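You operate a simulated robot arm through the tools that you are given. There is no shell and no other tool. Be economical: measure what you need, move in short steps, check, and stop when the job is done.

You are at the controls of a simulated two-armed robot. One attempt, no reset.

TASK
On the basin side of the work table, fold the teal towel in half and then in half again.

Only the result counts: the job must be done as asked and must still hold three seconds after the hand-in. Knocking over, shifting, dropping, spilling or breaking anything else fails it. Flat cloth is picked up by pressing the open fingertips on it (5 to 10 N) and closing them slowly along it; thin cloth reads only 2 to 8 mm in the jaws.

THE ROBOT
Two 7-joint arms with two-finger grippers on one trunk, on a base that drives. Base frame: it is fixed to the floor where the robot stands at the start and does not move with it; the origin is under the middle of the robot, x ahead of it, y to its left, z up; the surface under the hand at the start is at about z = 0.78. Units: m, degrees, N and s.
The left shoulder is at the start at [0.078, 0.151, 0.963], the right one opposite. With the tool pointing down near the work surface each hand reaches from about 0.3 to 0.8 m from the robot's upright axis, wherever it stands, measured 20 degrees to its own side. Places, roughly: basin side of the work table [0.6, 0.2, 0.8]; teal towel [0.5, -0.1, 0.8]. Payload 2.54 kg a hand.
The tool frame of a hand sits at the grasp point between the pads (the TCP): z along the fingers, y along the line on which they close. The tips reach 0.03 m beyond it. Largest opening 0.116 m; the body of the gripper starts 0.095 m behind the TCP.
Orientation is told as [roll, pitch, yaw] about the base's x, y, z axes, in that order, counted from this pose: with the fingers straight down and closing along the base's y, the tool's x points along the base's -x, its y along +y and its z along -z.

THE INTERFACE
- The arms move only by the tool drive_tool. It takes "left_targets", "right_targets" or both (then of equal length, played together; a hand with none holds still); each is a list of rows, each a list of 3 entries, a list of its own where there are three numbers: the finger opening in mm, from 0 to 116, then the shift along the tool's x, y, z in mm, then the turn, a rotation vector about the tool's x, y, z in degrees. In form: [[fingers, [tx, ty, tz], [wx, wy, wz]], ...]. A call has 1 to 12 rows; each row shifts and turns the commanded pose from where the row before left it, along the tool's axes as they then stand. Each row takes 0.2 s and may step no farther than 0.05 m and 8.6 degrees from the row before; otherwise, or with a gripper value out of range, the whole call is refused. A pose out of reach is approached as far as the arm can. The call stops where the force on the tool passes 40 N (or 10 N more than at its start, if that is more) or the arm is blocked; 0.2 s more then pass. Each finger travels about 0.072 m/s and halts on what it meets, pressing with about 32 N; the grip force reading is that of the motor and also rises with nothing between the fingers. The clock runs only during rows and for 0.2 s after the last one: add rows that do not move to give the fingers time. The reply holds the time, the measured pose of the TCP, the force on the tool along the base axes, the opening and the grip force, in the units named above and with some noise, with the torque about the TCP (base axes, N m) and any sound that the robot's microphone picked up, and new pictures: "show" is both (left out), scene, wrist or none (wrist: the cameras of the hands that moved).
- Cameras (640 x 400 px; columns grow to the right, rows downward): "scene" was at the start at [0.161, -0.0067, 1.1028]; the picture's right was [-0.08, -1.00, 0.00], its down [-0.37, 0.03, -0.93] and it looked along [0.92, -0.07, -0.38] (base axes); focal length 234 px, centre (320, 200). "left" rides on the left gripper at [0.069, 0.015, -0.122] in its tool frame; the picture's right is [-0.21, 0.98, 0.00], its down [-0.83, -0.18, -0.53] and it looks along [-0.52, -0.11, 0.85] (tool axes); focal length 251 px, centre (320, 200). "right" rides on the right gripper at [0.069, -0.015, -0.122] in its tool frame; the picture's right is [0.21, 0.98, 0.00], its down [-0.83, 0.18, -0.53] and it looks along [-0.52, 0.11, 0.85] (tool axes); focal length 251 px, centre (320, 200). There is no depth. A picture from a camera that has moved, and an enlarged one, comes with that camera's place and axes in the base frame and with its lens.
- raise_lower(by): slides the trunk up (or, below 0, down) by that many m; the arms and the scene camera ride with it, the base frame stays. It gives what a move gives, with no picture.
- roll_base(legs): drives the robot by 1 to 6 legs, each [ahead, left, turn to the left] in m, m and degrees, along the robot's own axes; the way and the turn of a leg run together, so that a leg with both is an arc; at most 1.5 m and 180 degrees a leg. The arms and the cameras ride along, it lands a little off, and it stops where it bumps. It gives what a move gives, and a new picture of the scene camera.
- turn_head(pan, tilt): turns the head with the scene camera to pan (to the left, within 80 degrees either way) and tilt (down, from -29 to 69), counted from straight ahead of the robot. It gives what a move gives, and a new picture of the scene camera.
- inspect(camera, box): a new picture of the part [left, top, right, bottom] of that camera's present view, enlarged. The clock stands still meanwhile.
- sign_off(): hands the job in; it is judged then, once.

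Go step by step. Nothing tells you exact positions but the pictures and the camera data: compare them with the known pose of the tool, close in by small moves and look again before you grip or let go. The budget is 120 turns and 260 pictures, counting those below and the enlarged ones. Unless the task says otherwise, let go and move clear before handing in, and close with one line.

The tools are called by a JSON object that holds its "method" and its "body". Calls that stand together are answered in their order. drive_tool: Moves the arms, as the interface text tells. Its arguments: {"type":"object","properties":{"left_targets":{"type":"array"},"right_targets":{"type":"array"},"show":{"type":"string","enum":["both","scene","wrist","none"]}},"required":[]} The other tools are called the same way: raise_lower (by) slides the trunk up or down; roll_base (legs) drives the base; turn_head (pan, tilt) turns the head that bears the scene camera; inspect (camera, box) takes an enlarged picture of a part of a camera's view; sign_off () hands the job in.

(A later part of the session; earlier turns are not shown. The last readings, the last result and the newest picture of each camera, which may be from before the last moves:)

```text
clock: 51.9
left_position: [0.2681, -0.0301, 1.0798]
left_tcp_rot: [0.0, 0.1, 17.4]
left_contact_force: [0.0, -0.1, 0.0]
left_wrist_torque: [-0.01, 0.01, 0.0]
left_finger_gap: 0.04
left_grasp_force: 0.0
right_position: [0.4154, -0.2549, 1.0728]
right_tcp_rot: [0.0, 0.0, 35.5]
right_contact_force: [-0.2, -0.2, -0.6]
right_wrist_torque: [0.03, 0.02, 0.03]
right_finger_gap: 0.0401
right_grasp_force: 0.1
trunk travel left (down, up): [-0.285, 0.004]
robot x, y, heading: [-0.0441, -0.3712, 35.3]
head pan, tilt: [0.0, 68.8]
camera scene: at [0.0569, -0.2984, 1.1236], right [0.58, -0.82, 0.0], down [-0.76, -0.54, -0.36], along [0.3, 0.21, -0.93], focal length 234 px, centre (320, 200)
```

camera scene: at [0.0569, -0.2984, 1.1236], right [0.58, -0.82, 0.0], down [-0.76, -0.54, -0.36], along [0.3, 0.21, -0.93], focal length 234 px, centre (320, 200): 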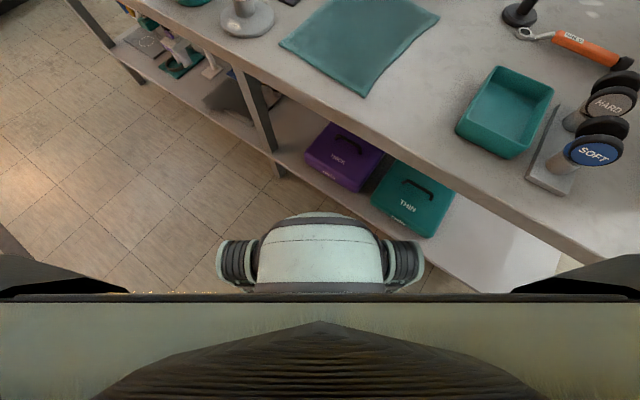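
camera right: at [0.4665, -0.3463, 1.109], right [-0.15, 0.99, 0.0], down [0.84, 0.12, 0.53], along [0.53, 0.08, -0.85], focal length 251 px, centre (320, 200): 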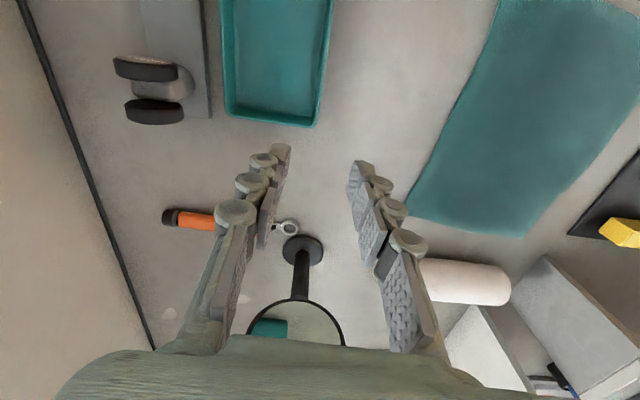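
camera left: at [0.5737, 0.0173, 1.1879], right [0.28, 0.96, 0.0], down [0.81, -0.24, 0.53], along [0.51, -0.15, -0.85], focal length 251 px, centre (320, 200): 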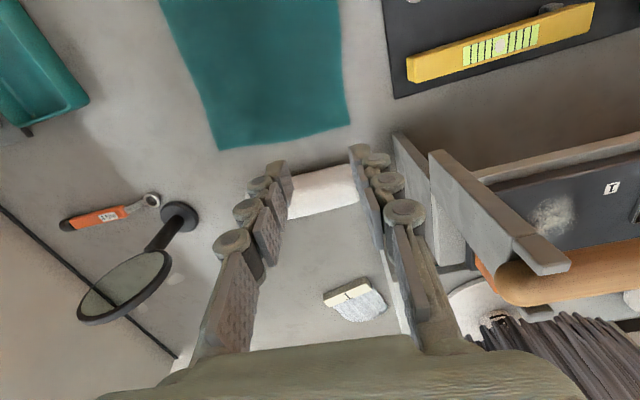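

The base front is still clear of the shelf boxes, which start at about x=0.34. I'll drive the last 8 cm.

{"method": "roll_base", "body": {"legs": [[0.08, -0.008, 0]]}}

{"method": "turn_head", "body": {"pan": 0, "tilt": 45}}

```text
clock: 53.1
left_position: [0.2952, 0.0077, 1.0809]
left_tcp_rot: [0.0, 0.0, 17.2]
left_contact_force: [0.0, -0.2, 0.8]
left_wrist_torque: [0.03, 0.03, 0.02]
left_finger_gap: 0.0402
left_grasp_force: 0.1
right_position: [0.4416, -0.2182, 1.0729]
right_tcp_rot: [0.1, -0.1, 35.2]
right_contact_force: [0.3, 0.1, -0.7]
right_wrist_torque: [-0.02, -0.01, 0.02]
right_finger_gap: 0.0399
right_grasp_force: 0.2
trunk travel left (down, up): [-0.285, 0.004]
robot x, y, heading: [-0.0187, -0.3263, 35.1]
head pan, tilt: [0.0, 68.8]
stopped in leg 1: the robot was blocked; the commanded pose is now the measured one
camera scene: at [0.083, -0.2601, 1.1236], right [0.57, -0.82, 0.0], down [-0.76, -0.54, -0.36], along [0.3, 0.21, -0.93], focal length 234 px, centre (320, 200)
```

scene: 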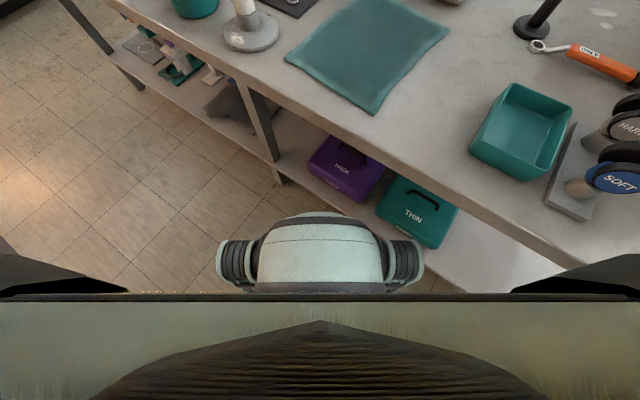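

```text
clock: 54.0
left_position: [0.2948, 0.0069, 1.0801]
left_tcp_rot: [-0.1, 0.0, 17.1]
left_contact_force: [-0.5, -0.6, 0.1]
left_wrist_torque: [0.01, 0.0, -0.02]
left_finger_gap: 0.0401
left_grasp_force: 0.1
right_position: [0.4411, -0.218, 1.0719]
right_tcp_rot: [-0.1, -0.1, 35.2]
right_contact_force: [0.3, -0.4, 0.0]
right_wrist_torque: [0.0, 0.02, -0.03]
right_finger_gap: 0.0401
right_grasp_force: 0.0
trunk travel left (down, up): [-0.285, 0.004]
robot x, y, heading: [-0.0161, -0.3307, 35.2]
head pan, tilt: [0.0, 45.0]
camera scene: at [0.1037, -0.2453, 1.1524], right [0.57, -0.82, 0.0], down [-0.58, -0.41, -0.71], along [0.58, 0.41, -0.71], focal length 234 px, centre (320, 200)
```

scene: 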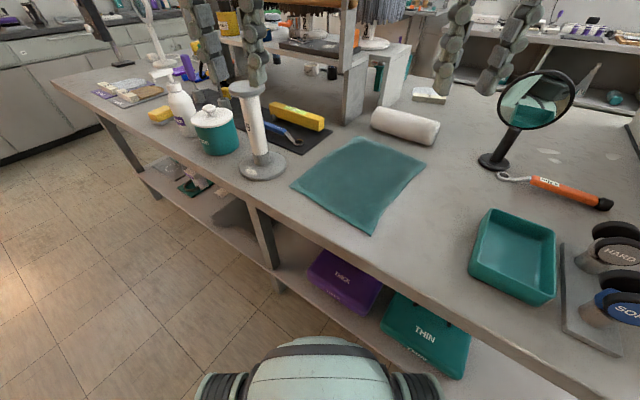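

The base bumped gently and stopped at (−0.016, −0.331) without moving anything, so I'll stay here. Tilting the left hand slightly forward gives it the extra reach. I'll bring both hands above the far corners.

{"method": "drive_tool", "body": {"left_targets": [[40, [-44, -14, 10], [0, 0, 0]], [40, [-44, -14, 10], [0, 0, 0]], [40, [-44, -14, 10], [0, 0, 0]], [40, [-44, -14, 10], [0, 0, 0]], [40, [-44, -14, 10], [0, 0, 0]], [40, [-44, -14, 10], [0, 0, 0]], [40, [-44, -14, 10], [0, 0, 0]], [40, [0, 0, 0], [0, -7.5, 0]], [40, [0, 0, 0], [0, -7.5, 0]], [40, [-18, -8, 36], [0, 0, 0]], [40, [-18, -8, 36], [0, 0, 0]]], "right_targets": [[40, [0, 0, 0], [0, 0, 8]], [40, [0, 0, 0], [0, 0, 8]], [40, [0, 0, 0], [0, 0, 4]], [40, [-38, 0, 20], [0, 0, 0]], [40, [-38, 0, 20], [0, 0, 0]], [40, [-38, 0, 20], [0, 0, 0]], [40, [-38, 0, 20], [0, 0, 0]], [40, [-38, 0, 20], [0, 0, 0]], [40, [-38, 0, 20], [0, 0, 0]], [40, [0, 0, 0], [0, 0, 0]], [40, [0, 0, 0], [0, 0, 0]]]}}

```text
clock: 56.4
left_position: [0.628, 0.0093, 0.95]
left_tcp_rot: [0.0, -15.0, 17.2]
left_contact_force: [-0.7, 0.2, 0.0]
left_wrist_torque: [0.0, 0.01, 0.02]
left_finger_gap: 0.0399
left_grasp_force: 0.0
left hand out of reach, approached as far as the arm can: row 6, 7
right_position: [0.6631, -0.1592, 0.9513]
right_tcp_rot: [-0.1, 0.0, 15.1]
right_contact_force: [0.4, 0.2, -0.9]
right_wrist_torque: [0.0, 0.0, 0.0]
right_finger_gap: 0.0402
right_grasp_force: 0.1
trunk travel left (down, up): [-0.285, 0.004]
robot x, y, heading: [-0.0171, -0.3285, 35.1]
head pan, tilt: [0.0, 45.0]
camera scene: at [0.1043, -0.2453, 1.1523], right [0.57, -0.82, 0.0], down [-0.58, -0.41, -0.71], along [0.58, 0.41, -0.71], focal length 234 px, centre (320, 200)
camera right: at [0.5994, -0.1911, 1.0737], right [-0.46, 0.89, 0.0], down [0.75, 0.39, 0.53], along [0.47, 0.25, -0.85], focal length 251 px, centre (320, 200)
camera left: at [0.5293, -0.006, 1.0503], right [-0.09, 0.99, 0.06], down [0.68, 0.02, 0.73], along [0.72, 0.1, -0.68], focal length 251 px, centre (320, 200)
```

scene: 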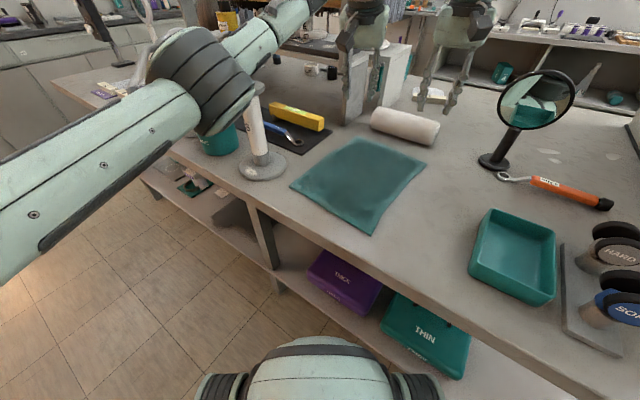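
right: 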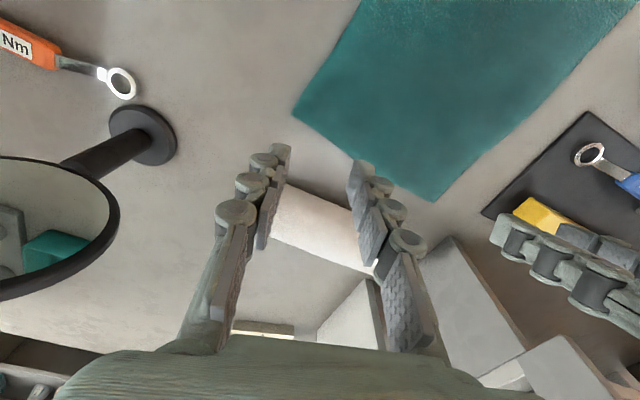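
left: 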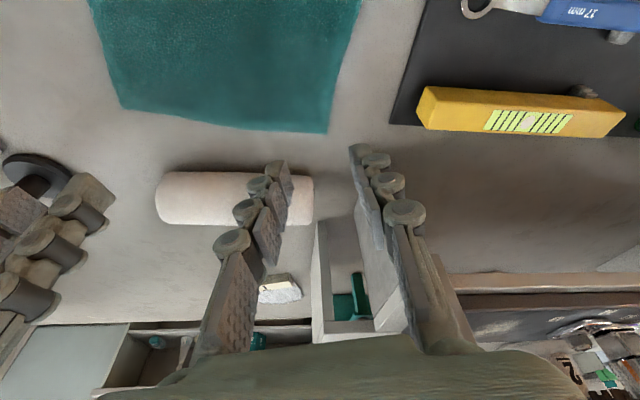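

Both arms are in good posture, with the left elbow about 0.2 m from the stand. I'll descend so the tips are about 3 cm above the towel.

{"method": "drive_tool", "body": {"left_targets": [[40, [-1, -6.5, 38.3], [0, 0, 0]], [40, [-1, -6.5, 38.3], [0, 0, 0]], [40, [-1, -6.5, 38.3], [0, 0, 0]], [40, [0, 0, 0], [0, 0, 0]]], "right_targets": [[40, [1.2, 3.4, 36.7], [0, 0, 0]], [40, [1.2, 3.4, 36.7], [0, 0, 0]], [40, [1.2, 3.4, 36.7], [0, 0, 0]], [40, [0, 0, 0], [0, 0, 0]]]}}

```text
clock: 57.4
left_position: [0.6631, 0.0002, 0.8406]
left_tcp_rot: [0.1, -15.1, 17.1]
left_contact_force: [-0.2, 1.0, -0.2]
left_wrist_torque: [0.01, 0.01, 0.02]
left_finger_gap: 0.0402
left_grasp_force: 0.1
right_position: [0.6543, -0.1526, 0.8433]
right_tcp_rot: [0.2, -0.2, 15.1]
right_contact_force: [-0.9, 0.1, -0.3]
right_wrist_torque: [0.0, -0.01, 0.05]
right_finger_gap: 0.0401
right_grasp_force: 0.1
right hand out of reach, approached as far as the arm can: row 3
trunk travel left (down, up): [-0.285, 0.004]
robot x, y, heading: [-0.0194, -0.3338, 35.2]
head pan, tilt: [0.0, 45.0]
camera scene: at [0.1036, -0.2452, 1.1525], right [0.57, -0.82, 0.0], down [-0.58, -0.41, -0.71], along [0.58, 0.41, -0.71], focal length 234 px, centre (320, 200)
camera right: at [0.591, -0.1855, 0.9649], right [-0.46, 0.89, 0.0], down [0.75, 0.39, 0.54], along [0.48, 0.25, -0.84], focal length 251 px, centre (320, 200)
camera left: at [0.5653, -0.015, 0.9405], right [-0.09, 0.99, 0.06], down [0.68, 0.02, 0.73], along [0.73, 0.1, -0.68], focal length 251 px, centre (320, 200)
```

scene: 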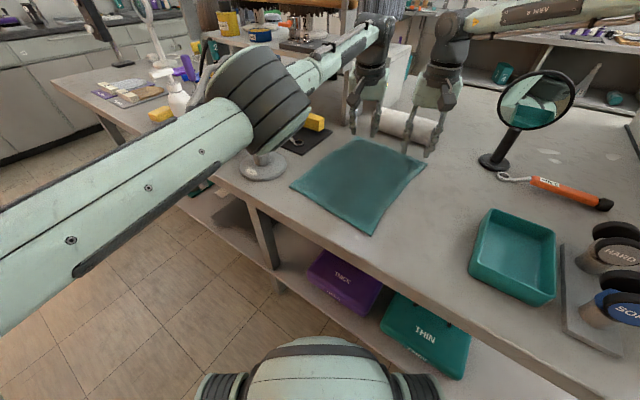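
right: 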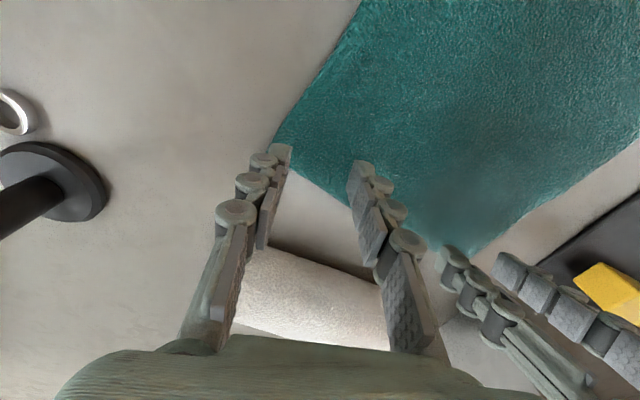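
left: 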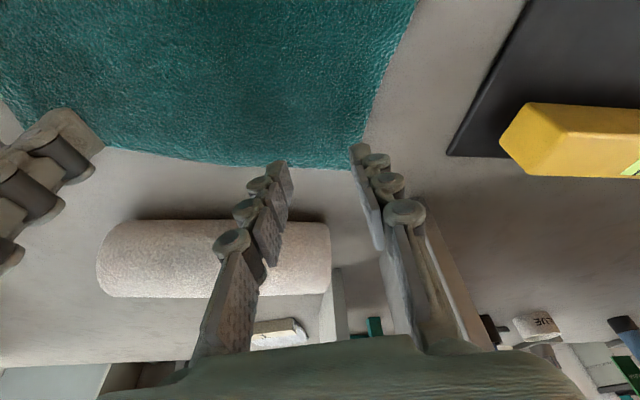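

Positions look right, but I'll pull both hands about 8 mm further onto the cloth and come down close to it.

{"method": "drive_tool", "body": {"left_targets": [[40, [12.2, 0, 17.4], [0, 0, 0]], [40, [0.8, 0, 2.9], [0, 0, 0]], [40, [0, 0, 0], [0, 0, 0]]], "right_targets": [[40, [5.6, 9.8, 22], [0, 0, 0]], [40, [0, 0, 3], [0, 0, 0]], [40, [0, 0, 0], [0, 0, 0]]], "show": "wrist"}}

```text
clock: 58.2
left_position: [0.6575, -0.0024, 0.8164]
left_tcp_rot: [0.1, -15.0, 17.3]
left_contact_force: [-0.6, -0.2, 0.2]
left_wrist_torque: [-0.01, 0.03, -0.01]
left_finger_gap: 0.04
left_grasp_force: 0.1
right_position: [0.6415, -0.1542, 0.8206]
right_tcp_rot: [0.1, -0.1, 15.3]
right_contact_force: [-0.5, -0.2, 0.8]
right_wrist_torque: [-0.01, -0.02, 0.02]
right_finger_gap: 0.0398
right_grasp_force: 0.1
right hand out of reach, approached as far as the arm can: row 1
trunk travel left (down, up): [-0.285, 0.004]
robot x, y, heading: [-0.0188, -0.3292, 34.8]
head pan, tilt: [0.0, 45.0]
camera right: at [0.5783, -0.1863, 0.9428], right [-0.46, 0.89, 0.0], down [0.75, 0.39, 0.54], along [0.47, 0.25, -0.84], focal length 251 px, centre (320, 200)
camera left: at [0.5591, -0.017, 0.9173], right [-0.09, 0.99, 0.06], down [0.68, 0.02, 0.73], along [0.72, 0.1, -0.68], focal length 251 px, centre (320, 200)
```

right: 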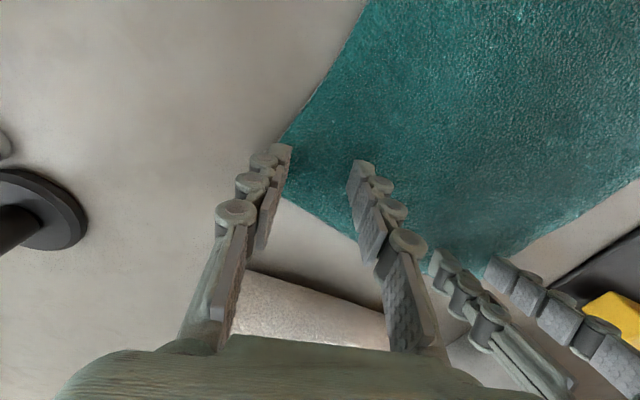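
left: 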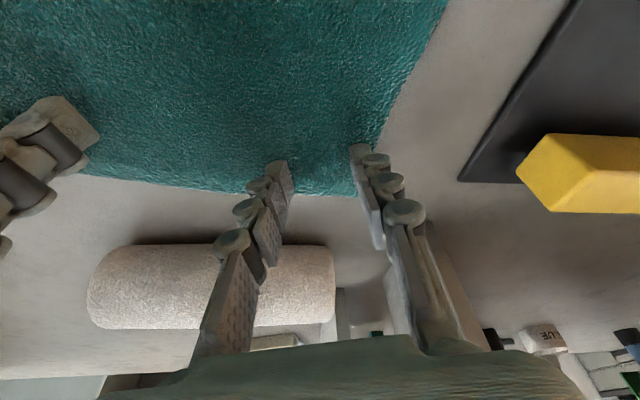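

{"method": "drive_tool", "body": {"left_targets": [[40, [0.5, 0, 1.9], [0, 0, 0]], [40, [0.5, 0, 1.9], [0, 0, 0]], [40, [0, 0, 0], [0, 0, 0]]], "right_targets": [[40, [0, 0, 4], [0, 0, 0]], [40, [0, 0, 3], [0, 0, 0]], [40, [0, 0, 0], [0, 0, 0]]], "show": "none"}}

```text
clock: 59.0
left_position: [0.6568, -0.0025, 0.815]
left_tcp_rot: [0.0, -15.1, 17.2]
left_contact_force: [1.2, -0.2, 4.0]
left_wrist_torque: [0.05, 0.0, 0.0]
left_finger_gap: 0.0401
left_grasp_force: 0.2
right_position: [0.6401, -0.1567, 0.8153]
right_tcp_rot: [0.0, -0.1, 15.2]
right_contact_force: [0.6, -0.1, 0.1]
right_wrist_torque: [0.02, 0.01, -0.03]
right_finger_gap: 0.0397
right_grasp_force: 0.1
trunk travel left (down, up): [-0.285, 0.004]
robot x, y, heading: [-0.0211, -0.3343, 35.0]
head pan, tilt: [0.0, 45.0]
```

{"method": "drive_tool", "body": {"left_targets": [[40, [0.3, 0, 1.2], [0, 0, 0]], [40, [0, 0, 0], [0, 0, 0]], [40, [0, 0, 0], [0, 0, 0]]], "right_targets": [[40, [0, 0, 2], [0, 0, 0]], [40, [0, 0, 2], [0, 0, 0]], [40, [0, 0, 0], [0, 0, 0]]], "show": "none"}}

```text
clock: 59.8
left_position: [0.6573, -0.0024, 0.8129]
left_tcp_rot: [0.0, -15.2, 17.1]
left_contact_force: [1.4, 1.5, 10.6]
left_wrist_torque: [0.12, -0.02, 0.01]
left_finger_gap: 0.041
left_grasp_force: 0.4
right_position: [0.6395, -0.1575, 0.8132]
right_tcp_rot: [0.3, -0.3, 15.2]
right_contact_force: [1.4, 0.9, 5.3]
right_wrist_torque: [0.04, 0.0, 0.0]
right_finger_gap: 0.0405
right_grasp_force: 0.4
right hand out of reach, approached as far as the arm can: row 1
trunk travel left (down, up): [-0.285, 0.004]
robot x, y, heading: [-0.0195, -0.3367, 35.0]
head pan, tilt: [0.0, 45.0]
```

Both hands press with 5–10 N. I'll now close the fingers slowly.

{"method": "drive_tool", "body": {"left_targets": [[36, [0, 0, 0], [0, 0, 0]], [32, [0, 0, 0], [0, 0, 0]], [28, [0, 0, 0], [0, 0, 0]], [24, [0, 0, 0], [0, 0, 0]], [20, [0, 0, 0], [0, 0, 0]], [16, [0, 0, 0], [0, 0, 0]], [12, [0, 0, 0], [0, 0, 0]], [8, [0, 0, 0], [0, 0, 0]], [4, [0, 0, 0], [0, 0, 0]], [0, [0, 0, 0], [0, 0, 0]], [0, [0, 0, 0], [0, 0, 0]]], "right_targets": [[36, [0, 0, 0.5], [0, 0, 0]], [32, [0, 0, 0], [0, 0, 0]], [28, [0, 0, 0], [0, 0, 0]], [24, [0, 0, 0], [0, 0, 0]], [20, [0, 0, 0], [0, 0, 0]], [16, [0, 0, 0], [0, 0, 0]], [12, [0, 0, 0], [0, 0, 0]], [8, [0, 0, 0], [0, 0, 0]], [4, [0, 0, 0], [0, 0, 0]], [0, [0, 0, 0], [0, 0, 0]], [0, [0, 0, 0], [0, 0, 0]]]}}

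```text
clock: 62.2
left_position: [0.6564, -0.0032, 0.813]
left_tcp_rot: [-0.1, -15.2, 17.1]
left_contact_force: [-1.4, -6.7, 4.4]
left_wrist_torque: [-0.16, 0.05, -0.02]
left_finger_gap: 0.0042
left_grasp_force: 31.8
right_position: [0.6393, -0.1561, 0.8114]
right_tcp_rot: [0.2, -0.2, 15.2]
right_contact_force: [-0.7, 6.7, 3.2]
right_wrist_torque: [0.19, -0.02, -0.02]
right_finger_gap: 0.0041
right_grasp_force: 32.3
trunk travel left (down, up): [-0.285, 0.004]
robot x, y, heading: [-0.0185, -0.3322, 35.0]
head pan, tilt: [0.0, 45.0]
camera scene: at [0.1028, -0.2456, 1.1526], right [0.57, -0.82, 0.0], down [-0.58, -0.41, -0.71], along [0.58, 0.41, -0.71], focal length 234 px, centre (320, 200)
camera right: at [0.5761, -0.1894, 0.9329], right [-0.46, 0.89, 0.0], down [0.75, 0.39, 0.54], along [0.48, 0.25, -0.84], focal length 251 px, centre (320, 200)
camera left: at [0.5583, -0.0184, 0.9124], right [-0.09, 0.99, 0.05], down [0.68, 0.02, 0.73], along [0.73, 0.1, -0.68], focal length 251 px, centre (320, 200)
```

scene: 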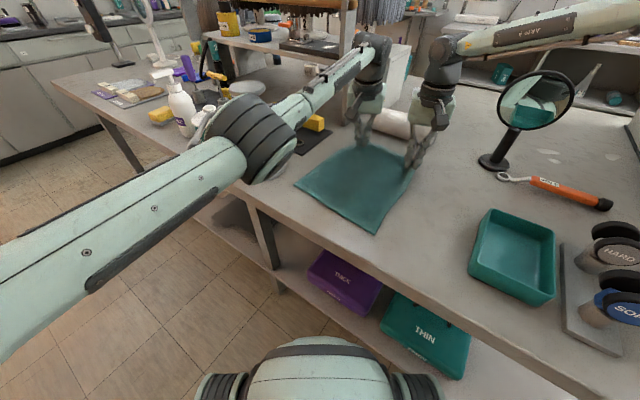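
right: 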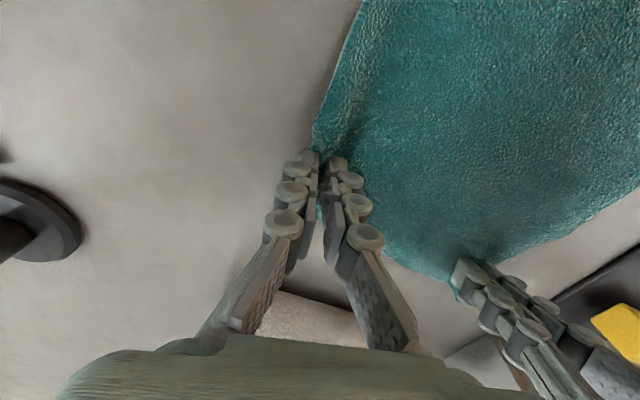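
left: 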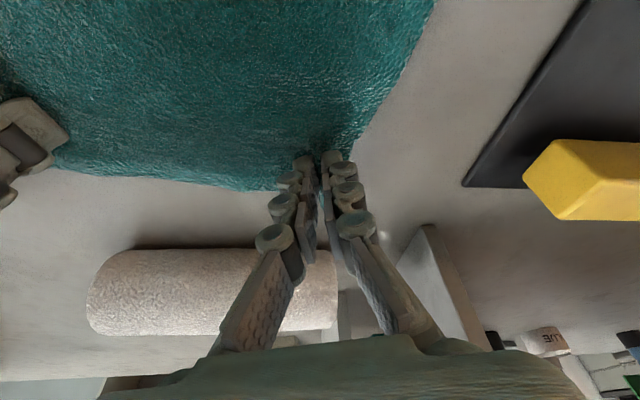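

Both corners are gripped, each reading about 4 mm in the jaws. I'll lift along the first half of a low arc toward the near edge and check.

{"method": "drive_tool", "body": {"left_targets": [[0, [-2.2, 0.8, -16.6], [0, 0, 0]], [0, [2, 2.3, -17], [0, 0, 0]], [0, [6.1, 3.8, -16.8], [0, 0, 0]], [0, [10, 5.1, -16.1], [0, 0, 0]], [0, [13.6, 6.2, -14.6], [0, 0, 0]], [0, [16.6, 7.1, -12.6], [0, 0, 0]], [0, [18.9, 7.7, -10], [0, 0, 0]], [0, [20.6, 8, -7.1], [0, 0, 0]]], "right_targets": [[0, [2, 0.7, -16.6], [0, 0, 0]], [0, [6, 2, -15.9], [0, 0, 0]], [0, [9.8, 3.2, -14.7], [0, 0, 0]], [0, [13.1, 4.3, -12.9], [0, 0, 0]], [0, [15.9, 5.3, -10.6], [0, 0, 0]], [0, [18.2, 6, -7.9], [0, 0, 0]], [0, [19.7, 6.5, -4.8], [0, 0, 0]], [0, [20.6, 6.8, -1.6], [0, 0, 0]]]}}

```text
clock: 64.0
left_position: [0.5373, 0.0036, 0.8972]
left_tcp_rot: [0.0, -15.1, 17.3]
left_contact_force: [-0.2, -6.7, -0.6]
left_wrist_torque: [-0.14, 0.0, 0.03]
left_finger_gap: 0.0042
left_grasp_force: 32.3
right_position: [0.5284, -0.1496, 0.895]
right_tcp_rot: [-0.1, -0.1, 15.0]
right_contact_force: [0.3, 5.7, -0.8]
right_wrist_torque: [0.15, 0.01, -0.03]
right_finger_gap: 0.0041
right_grasp_force: 32.3
trunk travel left (down, up): [-0.285, 0.004]
robot x, y, heading: [-0.0177, -0.327, 35.0]
head pan, tilt: [0.0, 45.0]
camera scene: at [0.1032, -0.245, 1.1525], right [0.57, -0.82, 0.0], down [-0.58, -0.41, -0.71], along [0.58, 0.41, -0.71], focal length 234 px, centre (320, 200)
camera right: at [0.4659, -0.1821, 1.0176], right [-0.46, 0.89, 0.0], down [0.75, 0.39, 0.54], along [0.47, 0.25, -0.84], focal length 251 px, centre (320, 200)
camera left: at [0.4396, -0.0116, 0.9971], right [-0.09, 0.99, 0.06], down [0.68, 0.02, 0.73], along [0.72, 0.1, -0.68], focal length 251 px, centre (320, 200)
```

scene: 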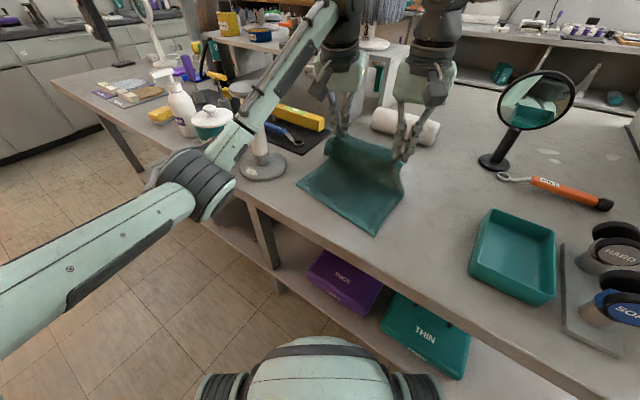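
right: 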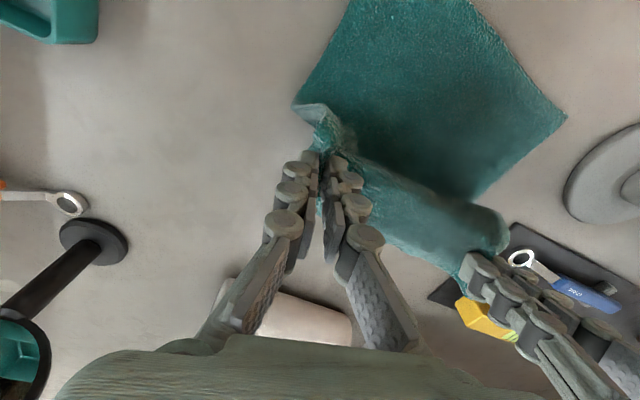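
left: 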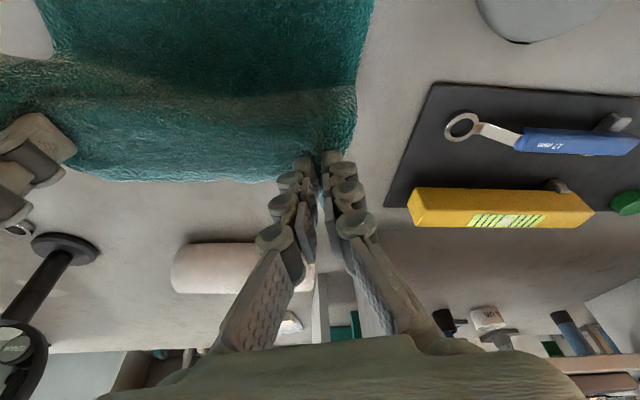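

The fold is forming well and the left forearm is about 0.15 m from the stand. I'll continue most of the way down the arc.

{"method": "drive_tool", "body": {"left_targets": [[0, [21.4, 8, -4.1], [0, 0, 0]], [0, [21.3, 7.7, -0.8], [0, 0, 0]], [0, [20.6, 7.1, 2.6], [0, 0, 0]], [0, [19, 6.2, 5.8], [0, 0, 0]], [0, [16.6, 5.1, 8.9], [0, 0, 0]], [0, [13.7, 3.8, 11.6], [0, 0, 0]]], "right_targets": [[0, [20.6, 6.8, 1.6], [0, 0, 0]], [0, [19.7, 6.5, 4.8], [0, 0, 0]], [0, [18.2, 6, 7.9], [0, 0, 0]], [0, [15.9, 5.3, 10.6], [0, 0, 0]], [0, [13.1, 4.3, 12.9], [0, 0, 0]], [0, [9.8, 3.2, 14.7], [0, 0, 0]]]}}

```text
clock: 65.4
left_position: [0.4299, 0.0098, 0.844]
left_tcp_rot: [0.0, -15.1, 17.2]
left_contact_force: [1.2, -6.5, 0.7]
left_wrist_torque: [-0.17, 0.02, -0.01]
left_finger_gap: 0.0041
left_grasp_force: 32.1
right_position: [0.4268, -0.1429, 0.8441]
right_tcp_rot: [0.0, -0.1, 15.1]
right_contact_force: [-0.2, 6.9, -0.3]
right_wrist_torque: [0.21, -0.02, 0.01]
right_finger_gap: 0.004
right_grasp_force: 31.8
trunk travel left (down, up): [-0.285, 0.004]
robot x, y, heading: [-0.019, -0.3333, 35.1]
head pan, tilt: [0.0, 45.0]
camera scene: at [0.1038, -0.2452, 1.1525], right [0.57, -0.82, 0.0], down [-0.58, -0.41, -0.71], along [0.58, 0.41, -0.71], focal length 234 px, centre (320, 200)
camera right: at [0.3642, -0.1765, 0.9646], right [-0.46, 0.89, 0.0], down [0.75, 0.39, 0.54], along [0.47, 0.25, -0.84], focal length 251 px, centre (320, 200)
camera left: at [0.3314, -0.0057, 0.9436], right [-0.09, 0.99, 0.06], down [0.68, 0.02, 0.73], along [0.72, 0.1, -0.68], focal length 251 px, centre (320, 200)
```

scene: 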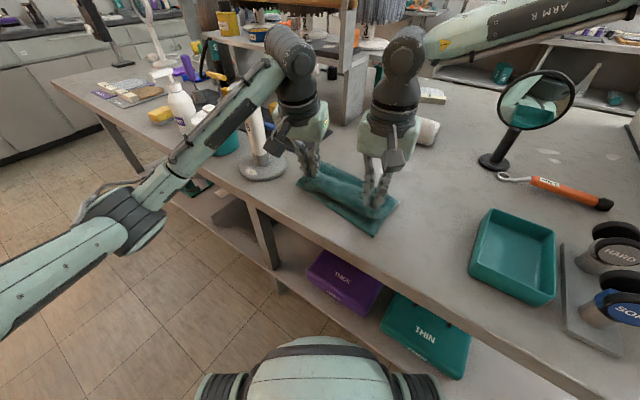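
right: 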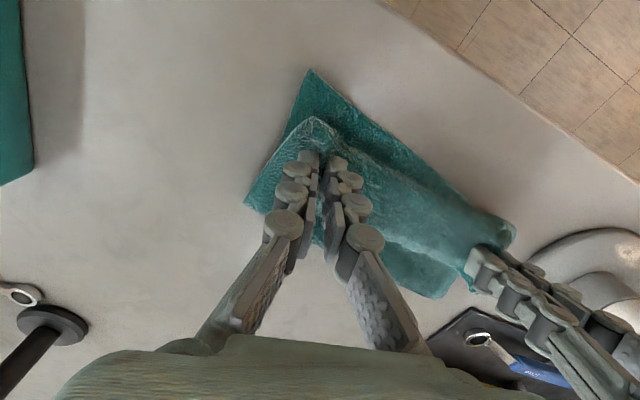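
left: 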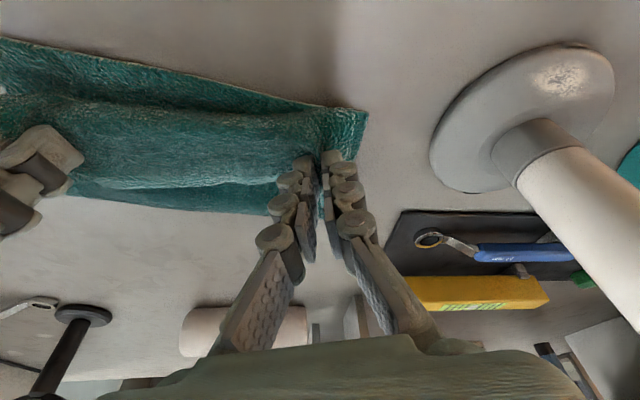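

Nearly at the near edge. I'll zoom in to judge the alignment of the upper edge against the lower one.

{"method": "inspect", "body": {"camera": "left", "box": [0, 20, 400, 270]}}

{"method": "inspect", "body": {"camera": "right", "box": [220, 40, 540, 240]}}

```text
1.60 times, centred on (200, 145) of left
camera zoom: at [0.3314, -0.0057, 0.9436], right [-0.09, 0.99, 0.06], down [0.68, 0.02, 0.73], along [0.72, 0.1, -0.68], focal length 402 px, centre (512, 288)
```

zoom: 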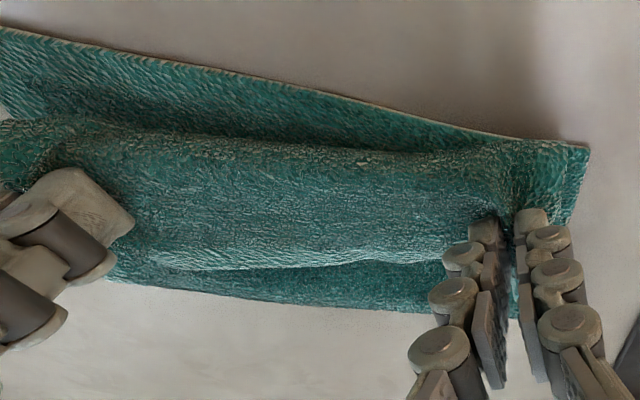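

```text
2.00 times, centred on (380, 140) of right
camera zoom: at [0.3642, -0.1765, 0.9646], right [-0.46, 0.89, 0.0], down [0.75, 0.39, 0.54], along [0.47, 0.25, -0.84], focal length 503 px, centre (200, 320)
```

zoom: 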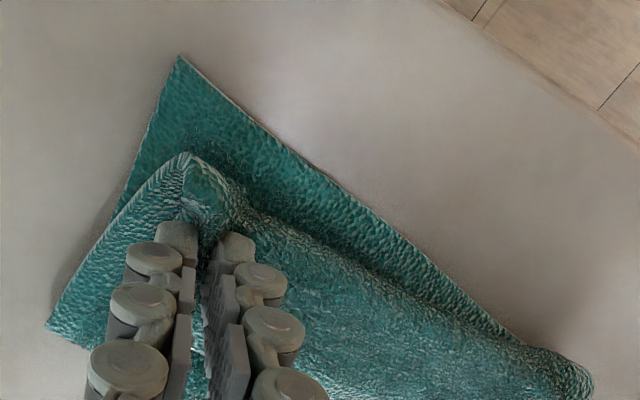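

The remaining move is about 12 mm toward the near edge and 26 mm down. I'll finish it, then open slowly.

{"method": "drive_tool", "body": {"left_targets": [[0, [6.5, 2.2, 6], [0, 0, 0]], [0, [6.5, 2.2, 7], [0, 0, 0]], [0, [2.5, 0, 9.5], [0, 0, 0]], [0, [0, 0, 0], [0, 0, 0]], [4, [0, 0, 0], [0, 0, 0]], [8, [0, 0, 0], [0, 0, 0]], [12, [0, 0, 0], [0, 0, 0]], [16, [0, 0, 0], [0, 0, 0]]], "right_targets": [[0, [6.5, 2.1, 7], [0, 0, 0]], [0, [6.5, 2.1, 8], [0, 0, 0]], [0, [0, 0, 9.5], [0, 0, 0]], [0, [0, 0, 0], [0, 0, 0]], [4, [0, 0, 0], [0, 0, 0]], [8, [0, 0, 0], [0, 0, 0]], [12, [0, 0, 0], [0, 0, 0]], [16, [0, 0, 0], [0, 0, 0]]]}}

```text
clock: 67.2
left_position: [0.4192, 0.0102, 0.8203]
left_tcp_rot: [0.0, -15.0, 17.1]
left_contact_force: [-0.7, 0.2, 3.7]
left_wrist_torque: [0.01, -0.01, 0.02]
left_finger_gap: 0.0155
left_grasp_force: 0.0
right_position: [0.4135, -0.1442, 0.8184]
right_tcp_rot: [0.0, -0.1, 15.2]
right_contact_force: [0.3, 0.5, 3.7]
right_wrist_torque: [-0.01, -0.03, 0.0]
right_finger_gap: 0.0155
right_grasp_force: 0.0
trunk travel left (down, up): [-0.285, 0.004]
robot x, y, heading: [-0.0167, -0.3313, 35.0]
head pan, tilt: [0.0, 45.0]
camera scene: at [0.1032, -0.2456, 1.1526], right [0.57, -0.82, 0.0], down [-0.58, -0.41, -0.71], along [0.58, 0.41, -0.71], focal length 234 px, centre (320, 200)
camera right: at [0.3505, -0.1765, 0.9401], right [-0.46, 0.89, 0.0], down [0.75, 0.39, 0.53], along [0.47, 0.25, -0.84], focal length 251 px, centre (320, 200)
camera left: at [0.3209, -0.0039, 0.9188], right [-0.09, 0.99, 0.06], down [0.68, 0.02, 0.73], along [0.72, 0.1, -0.68], focal length 251 px, centre (320, 200)
```

scene: 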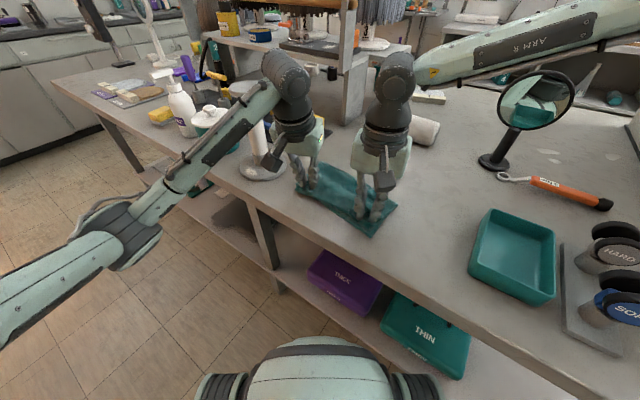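
right: 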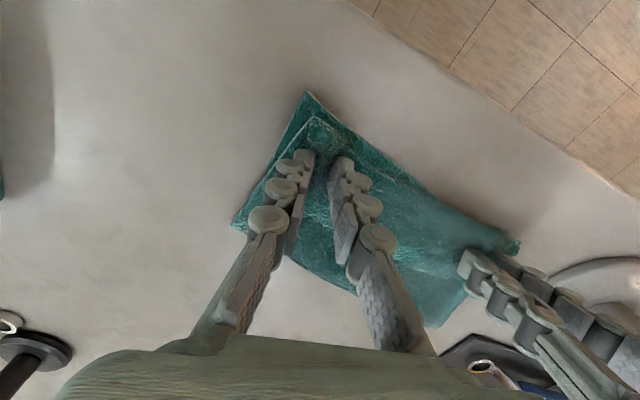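
left: 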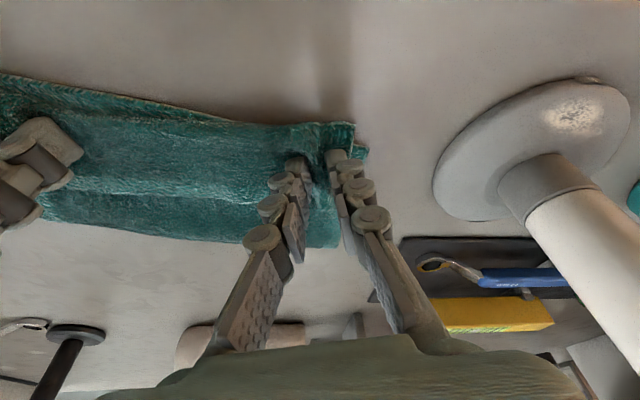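

Now I'll spread the gathered cloth by opening under light pressure, then lift clear and look.

{"method": "drive_tool", "body": {"left_targets": [[22, [0, 0, 0], [0, 0, 0]], [28, [0, 0, 0], [0, 0, 0]], [34, [0, 0, 0], [0, 0, 0]], [40, [0, 0, 0], [0, 0, 0]], [40, [-5, 0, -19], [0, 0, 0]], [40, [-7, 0, -29], [0, 0, 0]], [40, [-8, 0, -40], [0, 0, 0]]], "right_targets": [[22, [0, 0, 0], [0, 0, 0]], [28, [0, 0, 0], [0, 0, 0]], [34, [0, 0, 0], [0, 0, 0]], [40, [0, 0, 0], [0, 0, 0]], [40, [0, 0, -20], [0, 0, 0]], [40, [0, 0, -30], [0, 0, 0]], [40, [0, 0, -42], [0, 0, 0]]]}}

```text
clock: 68.8
left_position: [0.4156, 0.0087, 0.9096]
left_tcp_rot: [0.1, -15.0, 17.1]
left_contact_force: [-0.1, -0.1, -0.7]
left_wrist_torque: [0.02, 0.0, 0.0]
left_finger_gap: 0.0399
left_grasp_force: 0.2
right_position: [0.4118, -0.1437, 0.9109]
right_tcp_rot: [0.0, 0.0, 15.3]
right_contact_force: [-0.4, 0.4, -0.1]
right_wrist_torque: [0.0, -0.01, 0.0]
right_finger_gap: 0.0399
right_grasp_force: 0.0
trunk travel left (down, up): [-0.285, 0.004]
robot x, y, heading: [-0.0202, -0.3323, 35.1]
head pan, tilt: [0.0, 45.0]
camera scene: at [0.1031, -0.2457, 1.1524], right [0.57, -0.82, 0.0], down [-0.58, -0.41, -0.71], along [0.58, 0.41, -0.71], focal length 234 px, centre (320, 200)
camera right: at [0.3499, -0.1765, 1.0326], right [-0.46, 0.89, 0.0], down [0.75, 0.39, 0.53], along [0.47, 0.25, -0.85], focal length 251 px, centre (320, 200)
camera left: at [0.3182, -0.0057, 1.0094], right [-0.09, 0.99, 0.06], down [0.68, 0.02, 0.73], along [0.72, 0.1, -0.68], focal length 251 px, centre (320, 200)
```

scene: 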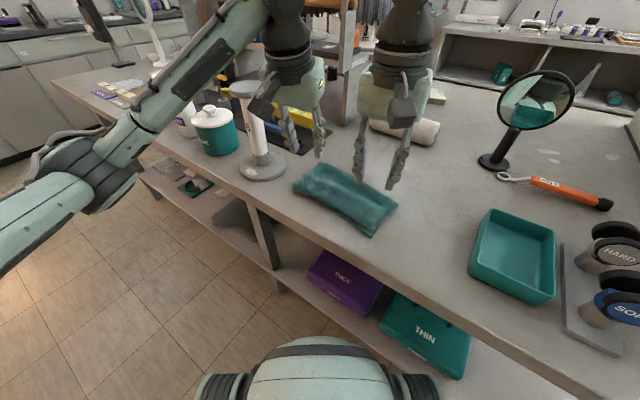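
right: 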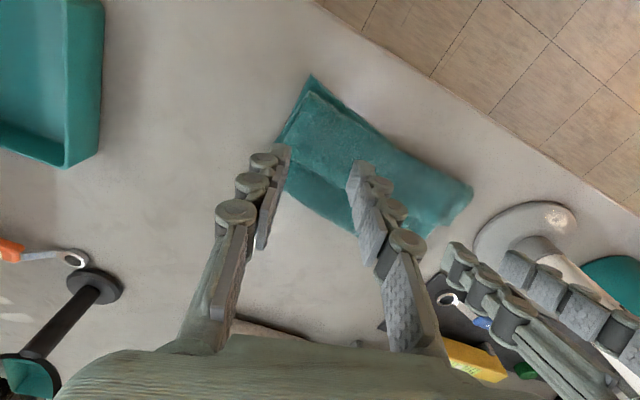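
left: 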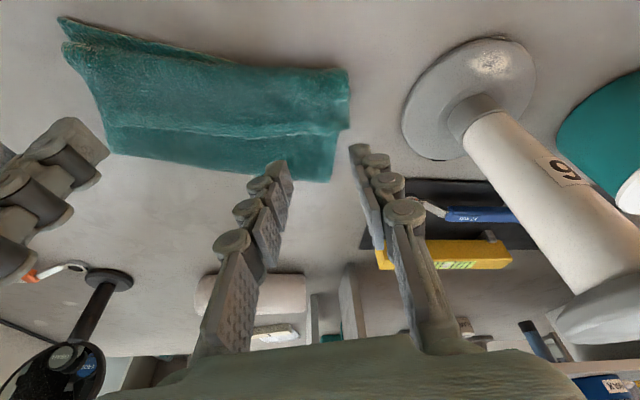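

Mostly tidy, but there's a ridge line along the middle. I'll zoom in before going on.

{"method": "inspect", "body": {"camera": "left", "box": [40, 0, 400, 225]}}

{"method": "inspect", "body": {"camera": "scene", "box": [270, 140, 430, 240]}}

{"method": "inspect", "body": {"camera": "right", "box": [240, 50, 500, 250]}}

```text
1.78 times, centred on (220, 112) of left
camera zoom: at [0.3182, -0.0057, 1.0094], right [-0.09, 0.99, 0.06], down [0.68, 0.02, 0.73], along [0.72, 0.1, -0.68], focal length 447 px, centre (498, 356)
```

zoom: 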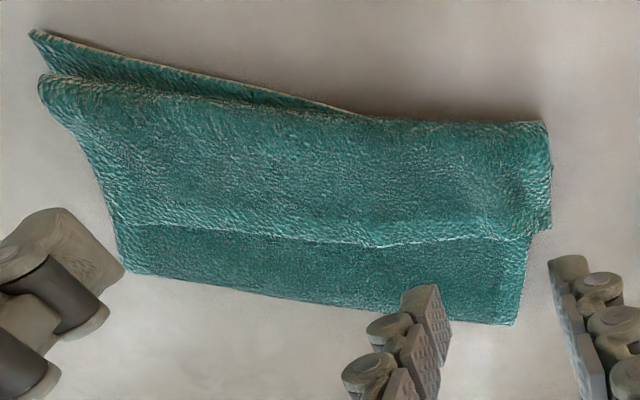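

```text
4.00 times, centred on (350, 190) of scene
camera zoom: at [0.1031, -0.2457, 1.1524], right [0.57, -0.82, 0.0], down [-0.58, -0.41, -0.71], along [0.58, 0.41, -0.71], focal length 938 px, centre (200, 240)
```

zoom: 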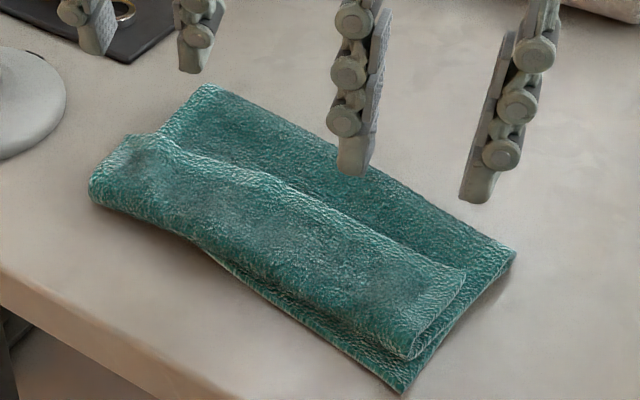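

```text
2.00 times, centred on (370, 150) of right
camera zoom: at [0.3499, -0.1765, 1.0326], right [-0.46, 0.89, 0.0], down [0.75, 0.39, 0.53], along [0.47, 0.25, -0.85], focal length 503 px, centre (220, 300)
```

zoom: 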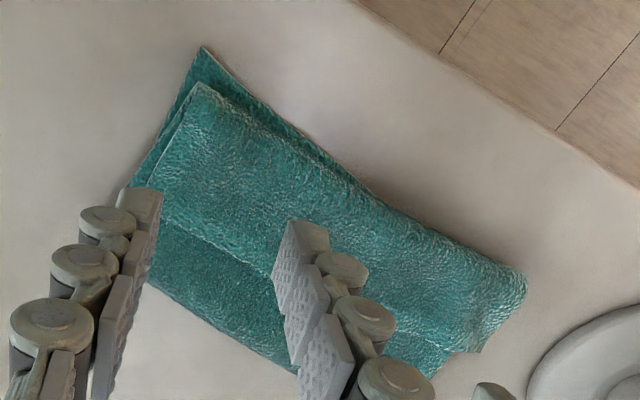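

The far strip doubled back on top and the fold line landed about 3 cm short. The free edge lies at x≈0.445 facing away. I'll re-grip that edge close to its rim, peel the towel open and fold it again properly.

{"method": "drive_tool", "body": {"left_targets": [[34, [3.8, -2.3, 37.9], [0, 0, 0]], [30, [3.8, -2.3, 37.9], [0, 0, 0]], [30, [0, 0, 0], [0, 0, 0]]], "right_targets": [[34, [-11.9, 0, 38], [0, 0, 0]], [30, [-11.9, 0, 38], [0, 0, 0]], [30, [0, 0, 0], [0, 0, 0]]], "show": "wrist"}}

```text
clock: 69.6
left_position: [0.4285, 0.0092, 0.8344]
left_tcp_rot: [0.0, -15.0, 17.0]
left_contact_force: [0.5, 0.0, 0.7]
left_wrist_torque: [0.0, -0.01, -0.01]
left_finger_gap: 0.0302
left_grasp_force: 0.1
right_position: [0.4379, -0.1366, 0.8344]
right_tcp_rot: [-0.1, -0.1, 15.3]
right_contact_force: [-0.1, 0.7, -0.4]
right_wrist_torque: [0.01, 0.0, -0.02]
right_finger_gap: 0.0301
right_grasp_force: 0.0
trunk travel left (down, up): [-0.285, 0.004]
robot x, y, heading: [-0.0166, -0.3317, 34.9]
head pan, tilt: [0.0, 45.0]
camera right: at [0.3735, -0.1694, 0.9563], right [-0.46, 0.89, 0.0], down [0.75, 0.39, 0.54], along [0.47, 0.25, -0.84], focal length 251 px, centre (320, 200)
camera left: at [0.3315, -0.0058, 0.9344], right [-0.09, 0.99, 0.06], down [0.68, 0.02, 0.73], along [0.72, 0.1, -0.68], focal length 251 px, centre (320, 200)
```

right: 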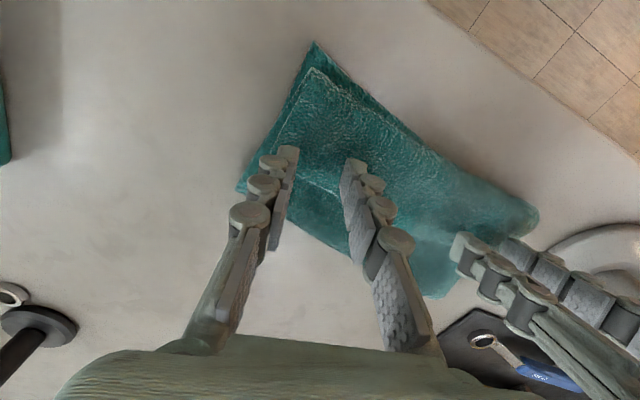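
left: 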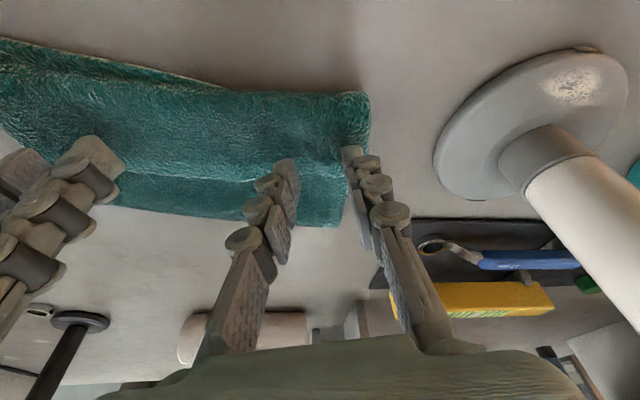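

The free edge is about 1–2 cm beyond the tips. I'll shift outward to grip nearer the rim and come down near contact.

{"method": "drive_tool", "body": {"left_targets": [[30, [-3.1, -2.1, 14.3], [0, 0, 0]], [30, [0.8, 0, 2.9], [0, 0, 0]], [30, [0, 0, 0], [0, 0, 0]]], "right_targets": [[30, [-9.7, -2.6, 13], [0, 0, 0]], [30, [0, 0, 3], [0, 0, 0]], [30, [0, 0, 0], [0, 0, 0]]], "show": "wrist"}}

```text
clock: 70.4
left_position: [0.4353, 0.0105, 0.8196]
left_tcp_rot: [0.0, -15.1, 17.1]
left_contact_force: [0.2, 0.5, 7.2]
left_wrist_torque: [0.02, 0.03, -0.01]
left_finger_gap: 0.0298
left_grasp_force: 0.1
right_position: [0.4448, -0.1371, 0.8199]
right_tcp_rot: [0.1, -0.2, 15.2]
right_contact_force: [0.6, 0.2, 4.6]
right_wrist_torque: [-0.02, 0.01, 0.0]
right_finger_gap: 0.03
right_grasp_force: 0.1
trunk travel left (down, up): [-0.285, 0.004]
robot x, y, heading: [-0.0209, -0.3318, 35.0]
head pan, tilt: [0.0, 45.0]
camera right: at [0.3831, -0.1698, 0.9407], right [-0.46, 0.89, 0.0], down [0.75, 0.39, 0.54], along [0.48, 0.25, -0.84], focal length 251 px, centre (320, 200)
camera left: at [0.3375, -0.0059, 0.9189], right [-0.09, 0.99, 0.06], down [0.68, 0.02, 0.73], along [0.73, 0.1, -0.68], focal length 251 px, centre (320, 200)
```

right: 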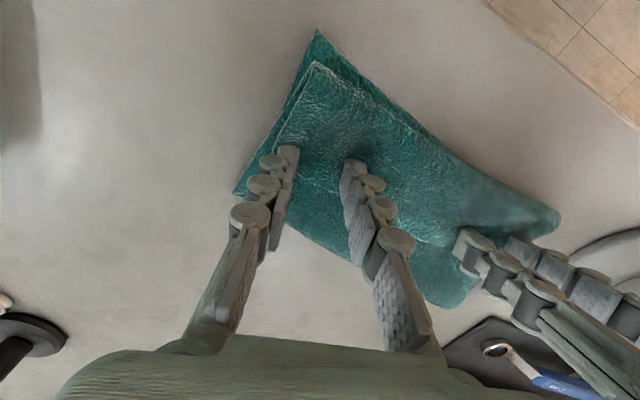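
left: 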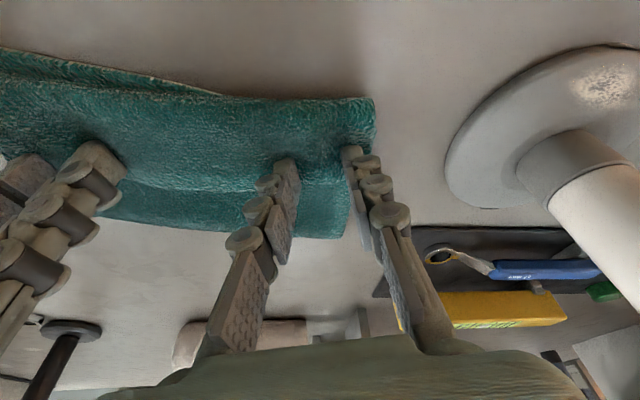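

Contact is good at 5–7 N. Closing slowly.

{"method": "drive_tool", "body": {"left_targets": [[27, [0, 0, 0], [0, 0, 0]], [24, [0, 0, 0], [0, 0, 0]], [21, [0, 0, 0], [0, 0, 0]], [18, [0, 0, 0], [0, 0, 0]], [15, [0, 0, 0], [0, 0, 0]], [12, [0, 0, 0], [0, 0, 0]], [9, [0, 0, 0], [0, 0, 0]], [6, [0, 0, 0], [0, 0, 0]], [3, [0, 0, 0], [0, 0, 0]], [0, [0, 0, 0], [0, 0, 0]], [0, [-4, 0, -14], [0, 0, 0]], [0, [-4, 0, -14], [0, 0, 0]]], "right_targets": [[27, [0, 0, 0], [0, 0, 0]], [24, [0, 0, 0], [0, 0, 0]], [21, [0, 0, 0], [0, 0, 0]], [18, [0, 0, 0], [0, 0, 0]], [15, [0, 0, 0], [0, 0, 0]], [12, [0, 0, 0], [0, 0, 0]], [9, [0, 0, 0], [0, 0, 0]], [6, [0, 0, 0], [0, 0, 0]], [3, [0, 0, 0], [0, 0, 0]], [0, [0, 0, 0], [0, 0, 0]], [0, [0, 0, -15], [0, 0, 0]], [0, [0, 0, -15], [0, 0, 0]]]}}

```text
clock: 73.0
left_position: [0.4367, 0.0103, 0.8463]
left_tcp_rot: [0.1, -15.0, 17.2]
left_contact_force: [0.7, -3.4, -0.6]
left_wrist_torque: [-0.1, -0.04, -0.03]
left_finger_gap: 0.0036
left_grasp_force: 31.6
right_position: [0.4455, -0.1359, 0.8489]
right_tcp_rot: [-0.1, -0.1, 15.2]
right_contact_force: [0.3, 3.5, -0.1]
right_wrist_torque: [0.12, 0.01, 0.02]
right_finger_gap: 0.0035
right_grasp_force: 31.9
trunk travel left (down, up): [-0.285, 0.004]
robot x, y, heading: [-0.0208, -0.3317, 35.3]
head pan, tilt: [0.0, 45.0]
camera scene: at [0.1036, -0.2454, 1.1524], right [0.57, -0.82, 0.0], down [-0.58, -0.41, -0.71], along [0.58, 0.41, -0.71], focal length 234 px, centre (320, 200)
camera right: at [0.3835, -0.1693, 0.9706], right [-0.46, 0.89, 0.0], down [0.75, 0.39, 0.53], along [0.47, 0.25, -0.84], focal length 251 px, centre (320, 200)
camera left: at [0.338, -0.0059, 0.9468], right [-0.09, 0.99, 0.06], down [0.68, 0.02, 0.73], along [0.72, 0.1, -0.68], focal length 251 px, centre (320, 200)
```

scene: 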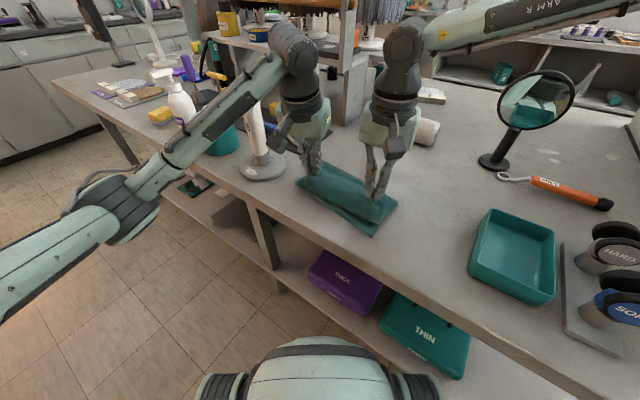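
right: 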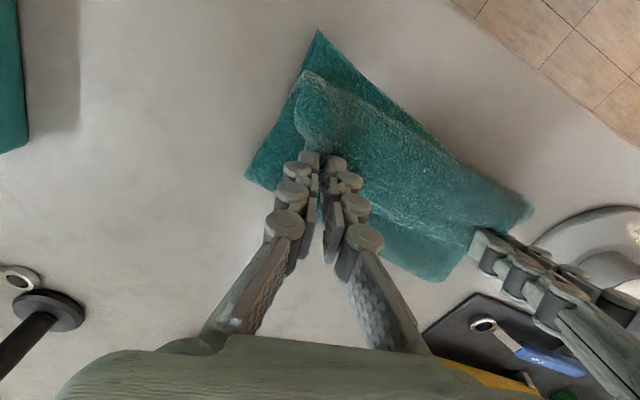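
left: 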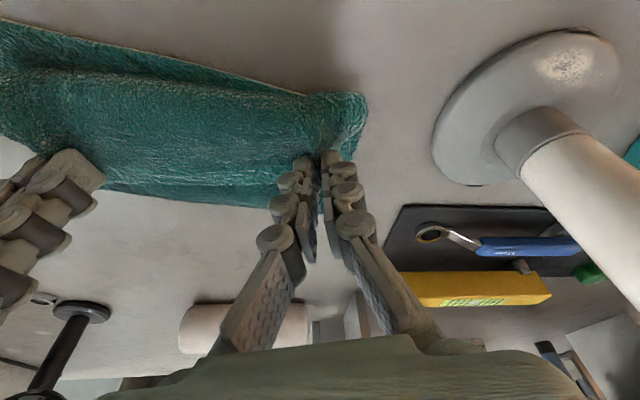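

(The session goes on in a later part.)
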